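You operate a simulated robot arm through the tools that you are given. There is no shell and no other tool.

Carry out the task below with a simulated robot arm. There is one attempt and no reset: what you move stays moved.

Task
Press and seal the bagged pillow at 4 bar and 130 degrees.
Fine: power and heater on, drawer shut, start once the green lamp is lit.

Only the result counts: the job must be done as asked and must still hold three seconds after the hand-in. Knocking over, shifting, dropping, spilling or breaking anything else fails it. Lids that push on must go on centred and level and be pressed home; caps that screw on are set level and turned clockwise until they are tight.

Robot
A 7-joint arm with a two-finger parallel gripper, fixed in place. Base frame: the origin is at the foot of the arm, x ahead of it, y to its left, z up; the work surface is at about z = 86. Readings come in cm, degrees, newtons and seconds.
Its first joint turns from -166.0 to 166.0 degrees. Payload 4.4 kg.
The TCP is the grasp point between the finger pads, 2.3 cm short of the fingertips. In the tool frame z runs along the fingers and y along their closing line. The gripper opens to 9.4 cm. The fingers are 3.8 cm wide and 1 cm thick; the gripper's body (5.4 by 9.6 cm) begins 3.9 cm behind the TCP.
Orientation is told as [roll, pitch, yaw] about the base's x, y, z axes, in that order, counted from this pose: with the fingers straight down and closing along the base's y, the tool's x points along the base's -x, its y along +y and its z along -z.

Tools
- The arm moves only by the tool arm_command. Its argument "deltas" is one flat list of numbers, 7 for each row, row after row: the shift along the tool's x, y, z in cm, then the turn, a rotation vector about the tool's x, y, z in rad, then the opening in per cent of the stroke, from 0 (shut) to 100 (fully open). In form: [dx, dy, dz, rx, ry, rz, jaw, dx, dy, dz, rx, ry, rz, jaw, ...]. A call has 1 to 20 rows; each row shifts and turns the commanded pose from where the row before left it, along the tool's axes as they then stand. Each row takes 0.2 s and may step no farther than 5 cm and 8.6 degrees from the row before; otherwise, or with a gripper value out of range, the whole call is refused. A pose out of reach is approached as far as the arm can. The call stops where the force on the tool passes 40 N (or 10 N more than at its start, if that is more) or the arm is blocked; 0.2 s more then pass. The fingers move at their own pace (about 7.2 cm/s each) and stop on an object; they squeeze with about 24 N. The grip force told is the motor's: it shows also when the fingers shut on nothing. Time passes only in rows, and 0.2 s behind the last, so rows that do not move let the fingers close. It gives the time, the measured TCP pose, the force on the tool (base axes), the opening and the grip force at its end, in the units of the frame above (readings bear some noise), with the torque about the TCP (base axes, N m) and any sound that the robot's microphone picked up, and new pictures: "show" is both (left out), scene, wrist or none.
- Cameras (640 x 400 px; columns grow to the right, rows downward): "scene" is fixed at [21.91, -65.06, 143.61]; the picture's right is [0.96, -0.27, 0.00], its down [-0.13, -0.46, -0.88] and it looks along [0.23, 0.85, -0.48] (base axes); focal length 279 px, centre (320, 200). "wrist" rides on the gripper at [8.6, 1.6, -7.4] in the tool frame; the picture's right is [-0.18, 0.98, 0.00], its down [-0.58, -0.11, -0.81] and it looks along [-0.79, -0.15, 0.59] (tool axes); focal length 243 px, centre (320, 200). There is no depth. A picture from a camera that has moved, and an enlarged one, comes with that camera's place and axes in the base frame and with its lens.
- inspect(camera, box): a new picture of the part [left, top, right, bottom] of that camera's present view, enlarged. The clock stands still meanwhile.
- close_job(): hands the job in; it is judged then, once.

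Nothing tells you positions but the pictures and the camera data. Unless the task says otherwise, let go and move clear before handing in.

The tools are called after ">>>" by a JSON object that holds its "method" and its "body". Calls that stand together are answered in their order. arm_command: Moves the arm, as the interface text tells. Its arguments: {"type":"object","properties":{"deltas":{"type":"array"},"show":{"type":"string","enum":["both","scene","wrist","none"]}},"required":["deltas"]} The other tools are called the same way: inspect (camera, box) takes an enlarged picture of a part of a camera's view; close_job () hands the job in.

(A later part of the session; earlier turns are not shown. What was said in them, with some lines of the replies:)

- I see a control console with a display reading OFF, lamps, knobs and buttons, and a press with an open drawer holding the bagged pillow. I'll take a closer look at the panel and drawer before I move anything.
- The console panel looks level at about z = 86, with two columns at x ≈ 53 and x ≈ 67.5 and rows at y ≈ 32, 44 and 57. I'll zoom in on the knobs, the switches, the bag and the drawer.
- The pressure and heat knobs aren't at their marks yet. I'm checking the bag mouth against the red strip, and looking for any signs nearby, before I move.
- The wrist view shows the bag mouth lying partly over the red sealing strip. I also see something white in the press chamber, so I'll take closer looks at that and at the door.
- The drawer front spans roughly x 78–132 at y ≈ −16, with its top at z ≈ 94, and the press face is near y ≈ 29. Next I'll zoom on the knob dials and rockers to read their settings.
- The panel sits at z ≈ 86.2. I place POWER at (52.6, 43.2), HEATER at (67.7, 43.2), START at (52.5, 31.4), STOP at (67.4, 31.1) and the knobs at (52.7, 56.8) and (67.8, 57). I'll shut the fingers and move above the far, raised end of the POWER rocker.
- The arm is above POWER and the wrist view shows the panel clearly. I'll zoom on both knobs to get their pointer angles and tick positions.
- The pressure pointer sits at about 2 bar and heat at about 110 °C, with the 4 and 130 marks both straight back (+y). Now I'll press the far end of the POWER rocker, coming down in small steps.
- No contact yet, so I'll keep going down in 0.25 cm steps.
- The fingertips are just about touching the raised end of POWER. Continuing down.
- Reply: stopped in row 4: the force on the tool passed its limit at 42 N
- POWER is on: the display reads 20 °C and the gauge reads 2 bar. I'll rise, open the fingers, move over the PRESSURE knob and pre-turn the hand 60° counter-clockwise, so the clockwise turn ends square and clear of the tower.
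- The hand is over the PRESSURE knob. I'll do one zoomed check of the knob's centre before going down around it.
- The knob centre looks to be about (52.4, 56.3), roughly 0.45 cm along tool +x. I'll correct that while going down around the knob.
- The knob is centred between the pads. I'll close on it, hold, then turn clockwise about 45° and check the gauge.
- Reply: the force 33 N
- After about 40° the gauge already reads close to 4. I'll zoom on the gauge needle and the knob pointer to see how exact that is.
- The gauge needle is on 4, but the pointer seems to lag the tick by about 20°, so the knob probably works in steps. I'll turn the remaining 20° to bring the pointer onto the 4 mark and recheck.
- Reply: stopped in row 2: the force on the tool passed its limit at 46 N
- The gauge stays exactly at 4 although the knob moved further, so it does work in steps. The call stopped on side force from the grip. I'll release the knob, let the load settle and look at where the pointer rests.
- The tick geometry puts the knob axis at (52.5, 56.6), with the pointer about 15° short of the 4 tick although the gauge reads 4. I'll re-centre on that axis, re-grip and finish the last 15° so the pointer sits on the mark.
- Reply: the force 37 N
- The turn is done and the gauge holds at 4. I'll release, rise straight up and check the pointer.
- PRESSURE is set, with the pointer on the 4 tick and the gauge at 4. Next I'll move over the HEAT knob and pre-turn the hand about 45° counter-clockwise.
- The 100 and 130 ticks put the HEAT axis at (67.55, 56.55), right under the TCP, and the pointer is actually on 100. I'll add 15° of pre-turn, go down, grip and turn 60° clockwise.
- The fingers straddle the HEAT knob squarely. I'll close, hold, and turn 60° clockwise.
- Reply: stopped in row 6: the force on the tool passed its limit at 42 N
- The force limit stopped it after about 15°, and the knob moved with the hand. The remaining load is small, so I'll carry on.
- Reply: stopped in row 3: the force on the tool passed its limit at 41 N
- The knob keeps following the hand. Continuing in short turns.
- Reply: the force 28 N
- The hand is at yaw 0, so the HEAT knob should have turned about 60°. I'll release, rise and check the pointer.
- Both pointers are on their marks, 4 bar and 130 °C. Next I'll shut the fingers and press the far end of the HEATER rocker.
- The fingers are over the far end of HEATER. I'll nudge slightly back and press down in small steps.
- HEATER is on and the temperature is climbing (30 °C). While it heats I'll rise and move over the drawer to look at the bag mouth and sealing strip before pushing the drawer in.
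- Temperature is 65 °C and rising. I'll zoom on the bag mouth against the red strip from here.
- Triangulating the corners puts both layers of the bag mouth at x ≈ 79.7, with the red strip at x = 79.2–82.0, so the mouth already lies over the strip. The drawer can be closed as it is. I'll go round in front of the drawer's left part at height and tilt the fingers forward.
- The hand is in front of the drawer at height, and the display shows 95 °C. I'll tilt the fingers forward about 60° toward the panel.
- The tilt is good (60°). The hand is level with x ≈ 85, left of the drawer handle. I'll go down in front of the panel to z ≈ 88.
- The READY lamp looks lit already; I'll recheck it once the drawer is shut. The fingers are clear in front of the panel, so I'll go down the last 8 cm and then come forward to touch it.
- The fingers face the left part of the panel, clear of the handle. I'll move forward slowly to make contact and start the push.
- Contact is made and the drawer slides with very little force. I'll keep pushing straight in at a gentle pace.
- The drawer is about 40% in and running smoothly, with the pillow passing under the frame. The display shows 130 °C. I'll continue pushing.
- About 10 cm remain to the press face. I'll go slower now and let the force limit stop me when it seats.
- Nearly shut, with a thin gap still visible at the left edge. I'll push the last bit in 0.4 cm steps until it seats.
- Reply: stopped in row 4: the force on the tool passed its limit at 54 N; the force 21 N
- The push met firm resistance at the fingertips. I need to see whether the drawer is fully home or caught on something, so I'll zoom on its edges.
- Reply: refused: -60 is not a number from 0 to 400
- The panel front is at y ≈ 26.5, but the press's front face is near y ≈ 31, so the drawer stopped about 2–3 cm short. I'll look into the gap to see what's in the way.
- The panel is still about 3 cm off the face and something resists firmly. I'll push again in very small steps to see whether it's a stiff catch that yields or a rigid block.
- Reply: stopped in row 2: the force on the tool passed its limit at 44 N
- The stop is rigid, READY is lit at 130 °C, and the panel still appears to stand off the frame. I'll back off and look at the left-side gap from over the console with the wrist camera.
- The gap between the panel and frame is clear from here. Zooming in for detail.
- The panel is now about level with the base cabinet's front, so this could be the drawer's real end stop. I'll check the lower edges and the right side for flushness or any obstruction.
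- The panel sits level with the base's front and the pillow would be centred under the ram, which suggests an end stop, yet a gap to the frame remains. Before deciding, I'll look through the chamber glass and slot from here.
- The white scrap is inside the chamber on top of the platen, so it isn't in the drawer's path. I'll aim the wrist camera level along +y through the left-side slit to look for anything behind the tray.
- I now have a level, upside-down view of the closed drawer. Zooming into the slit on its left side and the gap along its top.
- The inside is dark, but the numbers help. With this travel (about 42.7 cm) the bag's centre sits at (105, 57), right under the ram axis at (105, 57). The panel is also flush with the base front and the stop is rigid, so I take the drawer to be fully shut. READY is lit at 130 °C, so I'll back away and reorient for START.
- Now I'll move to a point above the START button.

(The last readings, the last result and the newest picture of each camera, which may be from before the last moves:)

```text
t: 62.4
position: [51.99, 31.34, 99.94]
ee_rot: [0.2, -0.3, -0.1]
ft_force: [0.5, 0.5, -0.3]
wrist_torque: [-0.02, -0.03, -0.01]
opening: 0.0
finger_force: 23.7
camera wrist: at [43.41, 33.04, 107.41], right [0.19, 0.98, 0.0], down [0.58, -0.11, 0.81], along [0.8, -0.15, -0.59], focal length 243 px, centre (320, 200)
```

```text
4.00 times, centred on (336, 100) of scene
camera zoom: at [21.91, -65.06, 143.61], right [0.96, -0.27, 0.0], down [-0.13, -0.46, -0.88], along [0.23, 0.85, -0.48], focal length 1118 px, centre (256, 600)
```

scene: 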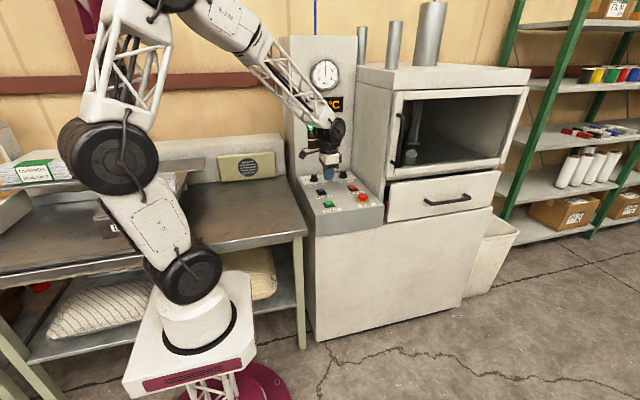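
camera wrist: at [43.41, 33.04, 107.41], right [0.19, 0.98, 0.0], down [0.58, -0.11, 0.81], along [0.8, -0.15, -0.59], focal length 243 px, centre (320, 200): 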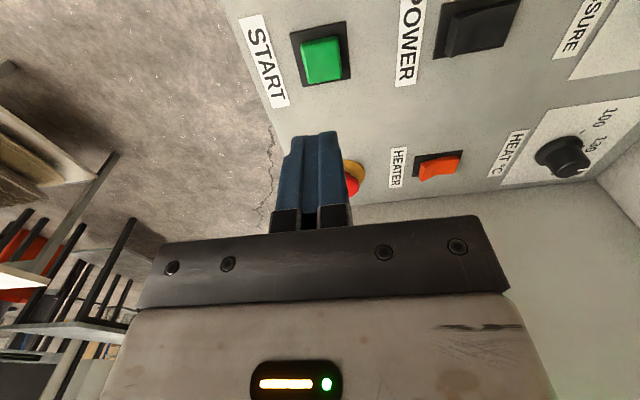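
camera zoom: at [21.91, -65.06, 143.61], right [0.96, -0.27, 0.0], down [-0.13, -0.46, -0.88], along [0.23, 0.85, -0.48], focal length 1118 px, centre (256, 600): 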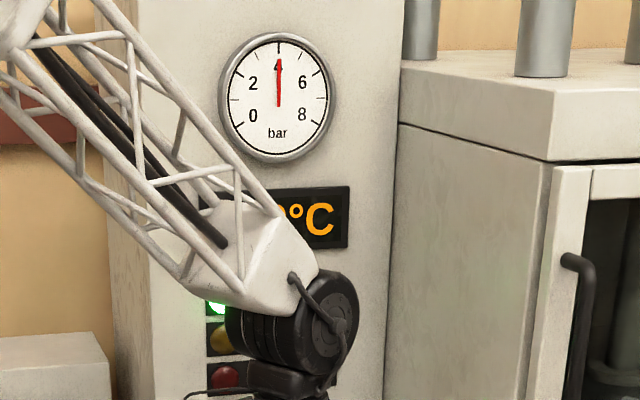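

READY is lit and the gauge is at 4. START's centre is at about (52.2, 31.6). I'll go down and press it in small steps.

>>> {"method": "arm_command", "body": {"deltas": [-0.15, 0.25, 3.0, 0, 0, 0, 0, 0, 0, 3.0, 0, 0, 0, 0, 0, 0, 2.5, 0, 0, 0, 0, 0, 0, 0.5, 0, 0, 0, 0, 0, 0, 0.25, 0, 0, 0, 0, 0, 0, 0.25, 0, 0, 0, 0], "show": "none"}}

>>> {"method": "inspect", "body": {"camera": "scene", "box": [305, 160, 365, 215]}}

>>> {"method": "inspect", "body": {"camera": "scene", "box": [296, 80, 356, 150]}}

```text
t: 63.8
position: [52.52, 31.6, 90.49]
ee_rot: [0.0, -0.1, -0.1]
ft_force: [-0.3, -0.3, 0.2]
wrist_torque: [0.0, 0.0, -0.03]
opening: 0.01
finger_force: 24.1
```

```text
7.27 times, centred on (335, 188) of scene
camera zoom: at [21.91, -65.06, 143.61], right [0.96, -0.27, 0.0], down [-0.13, -0.46, -0.88], along [0.23, 0.85, -0.48], focal length 2032 px, centre (211, 291)
```

zoom: 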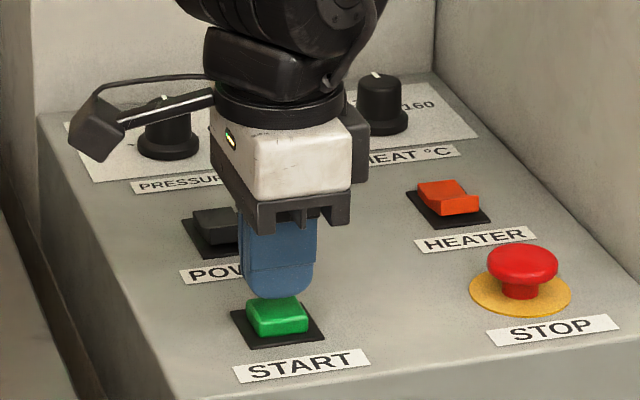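

```text
5.71 times, centred on (326, 115) of scene
camera zoom: at [21.91, -65.06, 143.61], right [0.96, -0.27, 0.0], down [-0.13, -0.46, -0.88], along [0.23, 0.85, -0.48], focal length 1597 px, centre (286, 686)
```

zoom: 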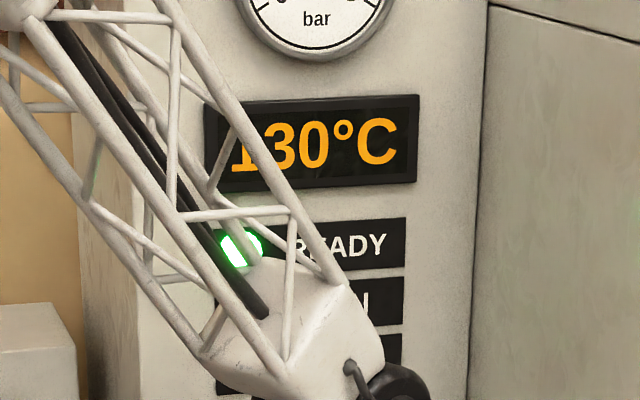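

The fingers are just above START. The display reads 130 °C with READY lit, so I'll press.

>>> {"method": "arm_command", "body": {"deltas": [0, 0, 0.2, 0, 0, 0, 0, 0, 0, 0.2, 0, 0, 0, 0, 0, 0, 0.2, 0, 0, 0, 0, 0, 0, 0.2, 0, 0, 0, 0, 0, 0, 0.2, 0, 0, 0, 0], "show": "scene"}}

>>> {"method": "inspect", "body": {"camera": "scene", "box": [296, 80, 356, 150]}}

>>> {"method": "inspect", "body": {"camera": "scene", "box": [305, 160, 365, 215]}}

```text
t: 65.0
position: [52.43, 31.49, 89.46]
ee_rot: [0.1, -0.2, 0.1]
ft_force: [-0.3, 0.8, 0.3]
wrist_torque: [0.03, 0.02, -0.01]
opening: 0.0
finger_force: 23.7
```

scene: 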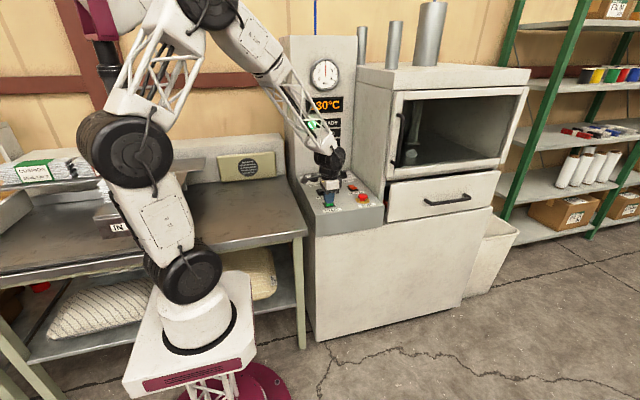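

```text
5.71 times, centred on (326, 115) of scene
camera zoom: at [21.91, -65.06, 143.61], right [0.96, -0.27, 0.0], down [-0.13, -0.46, -0.88], along [0.23, 0.85, -0.48], focal length 1597 px, centre (286, 686)
```

zoom: 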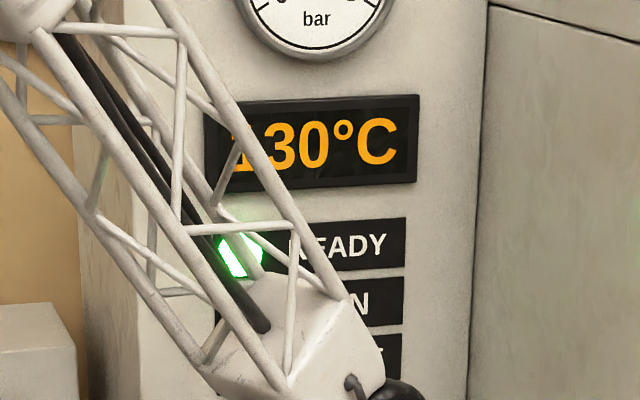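

```text
7.27 times, centred on (335, 188) of scene
camera zoom: at [21.91, -65.06, 143.61], right [0.96, -0.27, 0.0], down [-0.13, -0.46, -0.88], along [0.23, 0.85, -0.48], focal length 2032 px, centre (211, 291)
```

zoom: 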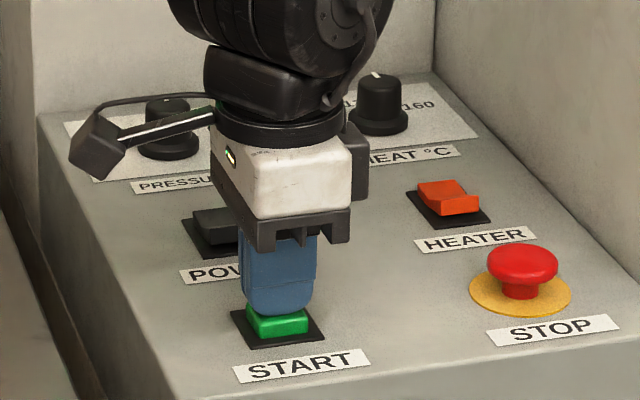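

Still no contact force, so I'll continue down slowly.

>>> {"method": "arm_command", "body": {"deltas": [0, 0, 0.15, 0, 0, 0, 0, 0, 0, 0.15, 0, 0, 0, 0, 0, 0, 0.15, 0, 0, 0, 0, 0, 0, 0.15, 0, 0, 0, 0], "show": "none"}}

>>> {"method": "inspect", "body": {"camera": "scene", "box": [296, 80, 356, 150]}}

>>> {"method": "inspect", "body": {"camera": "scene", "box": [305, 160, 365, 215]}}

```text
t: 66.0
position: [52.45, 31.41, 89.04]
ee_rot: [0.1, -0.1, 0.1]
ft_force: [-3.1, 0.9, 5.1]
wrist_torque: [-0.02, 0.12, -0.03]
opening: 0.0
finger_force: 24.5
heard: click
```

```text
5.71 times, centred on (326, 115) of scene
camera zoom: at [21.91, -65.06, 143.61], right [0.96, -0.27, 0.0], down [-0.13, -0.46, -0.88], along [0.23, 0.85, -0.48], focal length 1597 px, centre (286, 686)
```

zoom: 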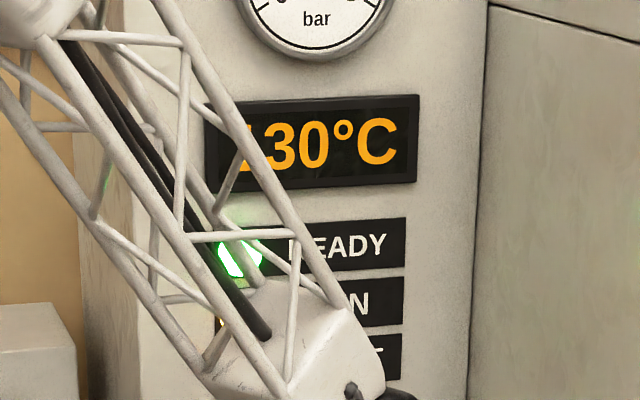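

```text
7.27 times, centred on (335, 188) of scene
camera zoom: at [21.91, -65.06, 143.61], right [0.96, -0.27, 0.0], down [-0.13, -0.46, -0.88], along [0.23, 0.85, -0.48], focal length 2032 px, centre (211, 291)
```

zoom: 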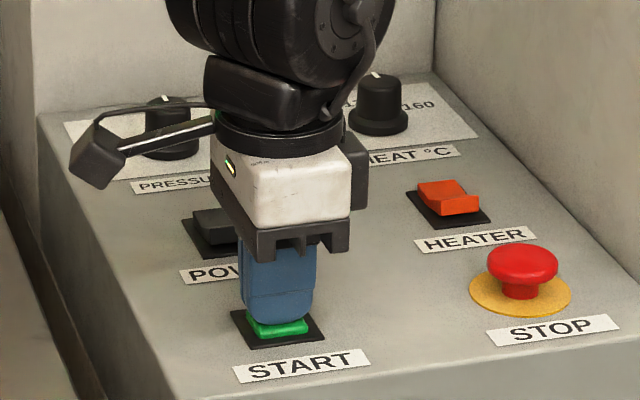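

A click: the button went down. I'll rise off it and check the RUN and FAULT lamps.

>>> {"method": "arm_command", "body": {"deltas": [0, 0, -3, 0, 0, 0, 0, 0, 0, -4, 0, 0, 0, 0, 0, -4, -2, 0, 0, 0, 0, 0, -4, -2, 0, 0, 0, 0], "show": "scene"}}

>>> {"method": "inspect", "body": {"camera": "scene", "box": [296, 50, 376, 160]}}

>>> {"method": "inspect", "body": {"camera": "scene", "box": [380, 80, 540, 220]}}

```text
t: 67.0
position: [52.64, 23.58, 100.05]
ee_rot: [0.0, -0.1, 0.0]
ft_force: [0.1, 0.0, -0.4]
wrist_torque: [0.03, -0.01, -0.01]
opening: 0.0
finger_force: 23.3
```

scene: 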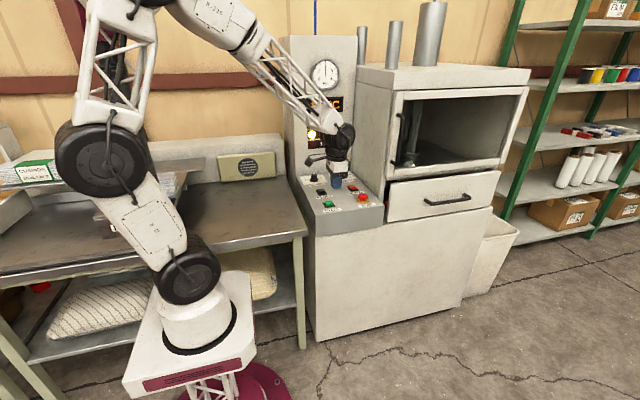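

```text
3.64 times, centred on (336, 105) of scene
camera zoom: at [21.91, -65.06, 143.61], right [0.96, -0.27, 0.0], down [-0.13, -0.46, -0.88], along [0.23, 0.85, -0.48], focal length 1016 px, centre (262, 546)
```

zoom: 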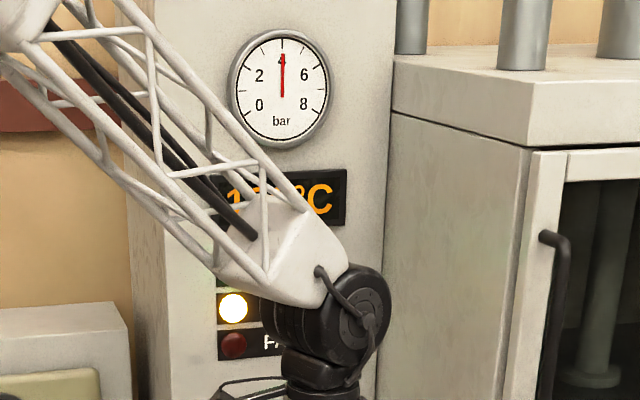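

```text
2.86 times, centred on (460, 150) of scene
camera zoom: at [21.91, -65.06, 143.61], right [0.96, -0.27, 0.0], down [-0.13, -0.46, -0.88], along [0.23, 0.85, -0.48], focal length 798 px, centre (-80, 343)
```

zoom: 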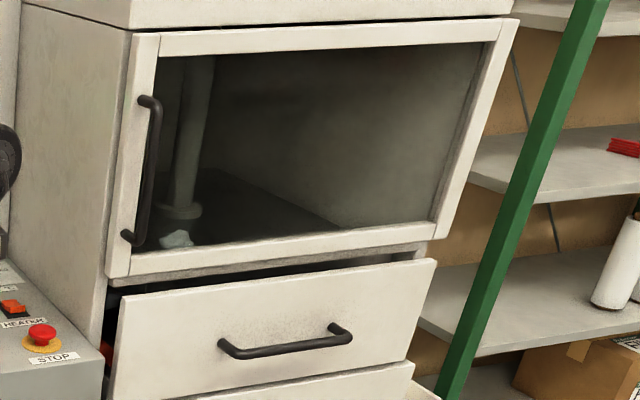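

RUN is lit, FAULT is dark and the platen is coming down, so the machine accepted the drawer as shut. I'll move the arm well clear and wait for the cycle to finish.

>>> {"method": "arm_command", "body": {"deltas": [0, -4, -2.5, 0, 0, 0, 0, 0, -4, -2.5, 0, 0, 0, 0, 0, -4, -2.5, 0, 0, 0, 0, 0, -4, -2.5, 0, 0, 0, 0, 0, -4, -2.5, 0, 0, 0, 0, 0, 0, 0, 0, 0, 0, 0, 0, 0, 0, 0, 0, 0, 0, 0, 0, 0, 0, 0, 0, 0, 0, 0, 0, 0, 0, 0, 0, 0, 0, 0, 0, 0, 0, 0], "show": "scene"}}

>>> {"method": "inspect", "body": {"camera": "scene", "box": [296, 50, 376, 160]}}

>>> {"method": "inspect", "body": {"camera": "scene", "box": [380, 80, 540, 220]}}

```text
t: 69.2
position: [52.43, 3.46, 112.37]
ee_rot: [0.0, -0.2, 0.0]
ft_force: [1.1, 0.1, 0.4]
wrist_torque: [0.01, -0.01, -0.01]
opening: 0.0
finger_force: 23.9
```

scene: 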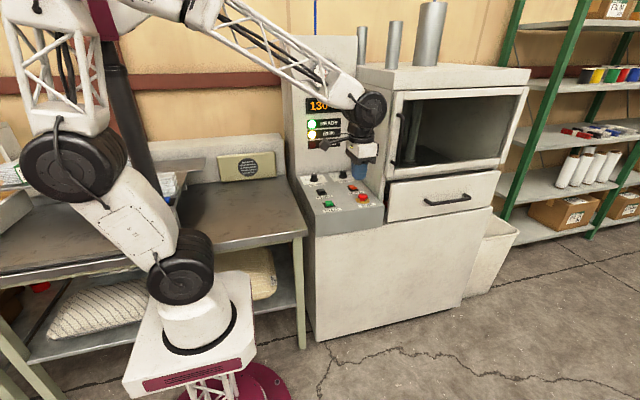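

```text
3.64 times, centred on (336, 105) of scene
camera zoom: at [21.91, -65.06, 143.61], right [0.96, -0.27, 0.0], down [-0.13, -0.46, -0.88], along [0.23, 0.85, -0.48], focal length 1016 px, centre (262, 546)
```

zoom: 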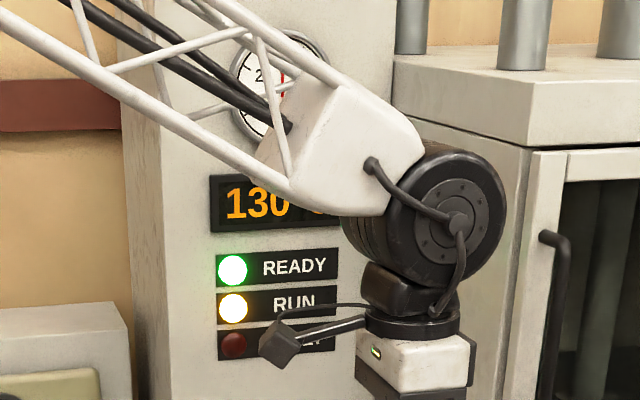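

```text
2.86 times, centred on (460, 150) of scene
camera zoom: at [21.91, -65.06, 143.61], right [0.96, -0.27, 0.0], down [-0.13, -0.46, -0.88], along [0.23, 0.85, -0.48], focal length 798 px, centre (-80, 343)
```

zoom: 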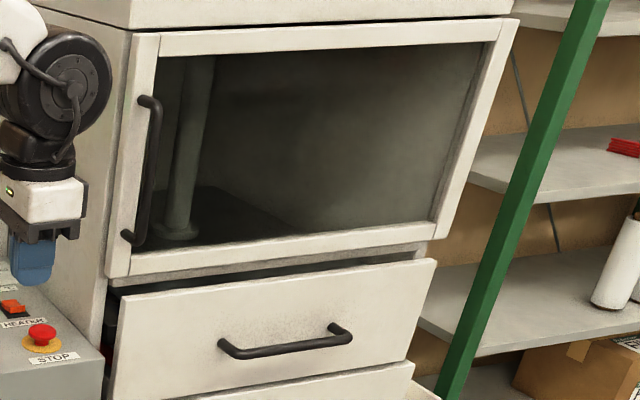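

The cycle is running (READY and RUN lit, FAULT dark) and the platen is down. I'll hold still and wait.

>>> {"method": "arm_command", "body": {"deltas": [0, -4, -2.5, 0, 0, 0, 0, 0, -4, -2.5, 0, 0, 0, 0, 0, -4, 0, 0, 0, 0, 0, 0, -4, 0, 0, 0, 0, 0, 0, 0, 0, 0, 0, 0, 0, 0, 0, 0, 0, 0, 0, 0, 0, 0, 0, 0, 0, 0, 0, 0, 0, 0, 0, 0, 0, 0, 0, 0, 0, 0, 0, 0, 0, 0, 0, 0, 0, 0, 0, 0, 0, 0, 0, 0, 0, 0, 0, 0, 0, 0, 0, 0, 0, 0, 0, 0, 0, 0, 0, 0, 0, 0, 0, 0, 0, 0, 0, 0, 0, 0, 0, 0, 0, 0, 0, 0, 0, 0, 0, 0, 0, 0, 0, 0, 0, 0, 0, 0, 0, 0, 0, 0, 0, 0, 0, 0, 0, 0, 0, 0, 0, 0, 0, 0, 0, 0, 0, 0, 0, 0], "show": "scene"}}

>>> {"method": "inspect", "body": {"camera": "scene", "box": [296, 50, 376, 160]}}

>>> {"method": "inspect", "body": {"camera": "scene", "box": [380, 80, 540, 220]}}

```text
t: 73.4
position: [52.08, -12.42, 117.13]
ee_rot: [0.1, -0.2, 0.0]
ft_force: [0.4, 0.0, -0.5]
wrist_torque: [0.02, 0.0, -0.02]
opening: 0.0
finger_force: 24.3
```

scene: 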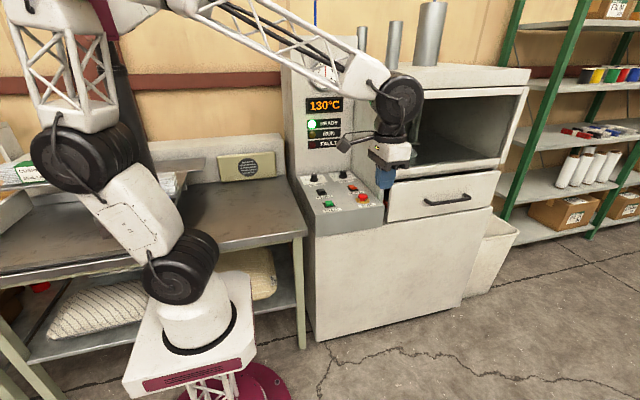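

```text
3.64 times, centred on (336, 105) of scene
camera zoom: at [21.91, -65.06, 143.61], right [0.96, -0.27, 0.0], down [-0.13, -0.46, -0.88], along [0.23, 0.85, -0.48], focal length 1016 px, centre (262, 546)
```

zoom: 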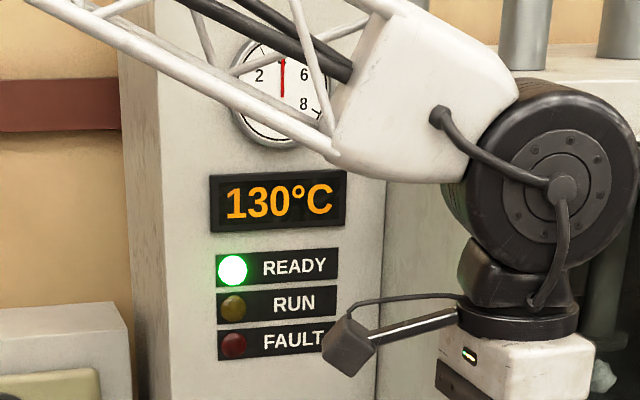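

```text
2.86 times, centred on (460, 150) of scene
camera zoom: at [21.91, -65.06, 143.61], right [0.96, -0.27, 0.0], down [-0.13, -0.46, -0.88], along [0.23, 0.85, -0.48], focal length 798 px, centre (-80, 343)
```

zoom: 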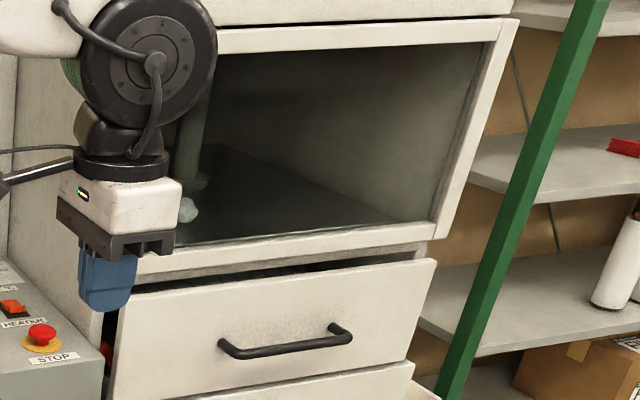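

RUN has gone out with no FAULT, and the platen is back up, so the cycle appears complete. I'll look into the gap to see how the pillow compares with before.

>>> {"method": "inspect", "body": {"camera": "scene", "box": [395, 160, 505, 215]}}

>>> {"method": "inspect", "body": {"camera": "scene", "box": [290, 160, 400, 230]}}

>>> {"method": "inspect", "body": {"camera": "scene", "box": [60, 140, 160, 240]}}

```text
5.82 times, centred on (450, 188) of scene
camera zoom: at [21.91, -65.06, 143.61], right [0.96, -0.27, 0.0], down [-0.13, -0.46, -0.88], along [0.23, 0.85, -0.48], focal length 1626 px, centre (-436, 273)
```

zoom: 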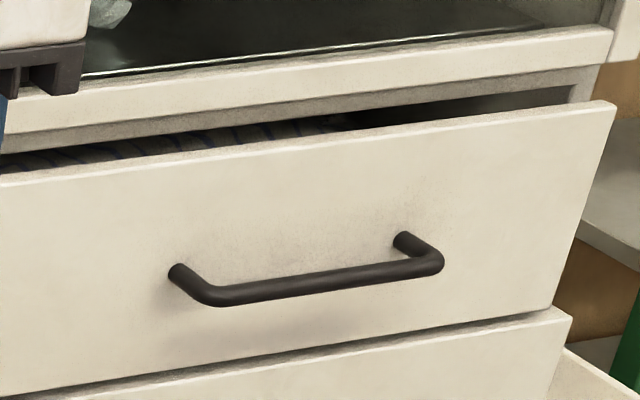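

```text
5.71 times, centred on (345, 195) of scene
camera zoom: at [21.91, -65.06, 143.61], right [0.96, -0.27, 0.0], down [-0.13, -0.46, -0.88], along [0.23, 0.85, -0.48], focal length 1597 px, centre (177, 229)
```

zoom: 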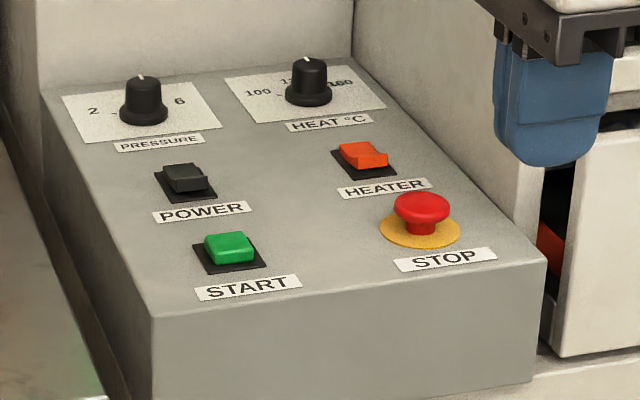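

```text
4.00 times, centred on (110, 190) of scene
camera zoom: at [21.91, -65.06, 143.61], right [0.96, -0.27, 0.0], down [-0.13, -0.46, -0.88], along [0.23, 0.85, -0.48], focal length 1118 px, centre (1160, 240)
```

zoom: 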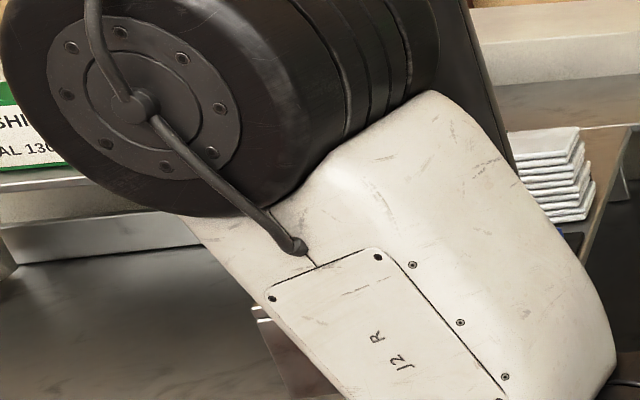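

The visible top of the pillow sits lower than before, so it has been pressed. Switches and knobs are unchanged: power on, heater on, 4 bar, 130 °C, drawer shut. The cycle ended with FAULT dark and the arm is clear and holding nothing, so I'm handing in.

>>> {"method": "close_job", "body": {}}

```text
The job is handed in.
```

The bagged pillow has been through a full press-and-seal cycle at 4 bar and 130 °C, and I've handed the job in. I didn't open the drawer to look at the seal itself.

- **Settings:** power and heater are both on, the gauge reads 4 bar and the display reads 130 °C.
- **Drawer:** I pushed it in to a rigid stop. A gap of about 3.6 cm remains between the drawer front and the press frame. The machine ran the cycle with it there.
- **Cycle:** I pressed START with the green READY lamp lit. RUN came on, the platen came down and went back up, then RUN went out. FAULT stayed dark each time I checked.
- **Pillow:** through the gap above the drawer, its top now sits lower than before the cycle.

- **Bag label:** the bag pack marked "IN USE" is a green-labelled "TRAVEL" pack, but the arm hid its sealing temperature. Another TRAVEL pack, with a red label, says 160 °C. I kept to your 130 °C, so check that label if the seal looks weak.
- **Scrap in the chamber:** there is a crumpled white scrap on top of the platen. I left it there.
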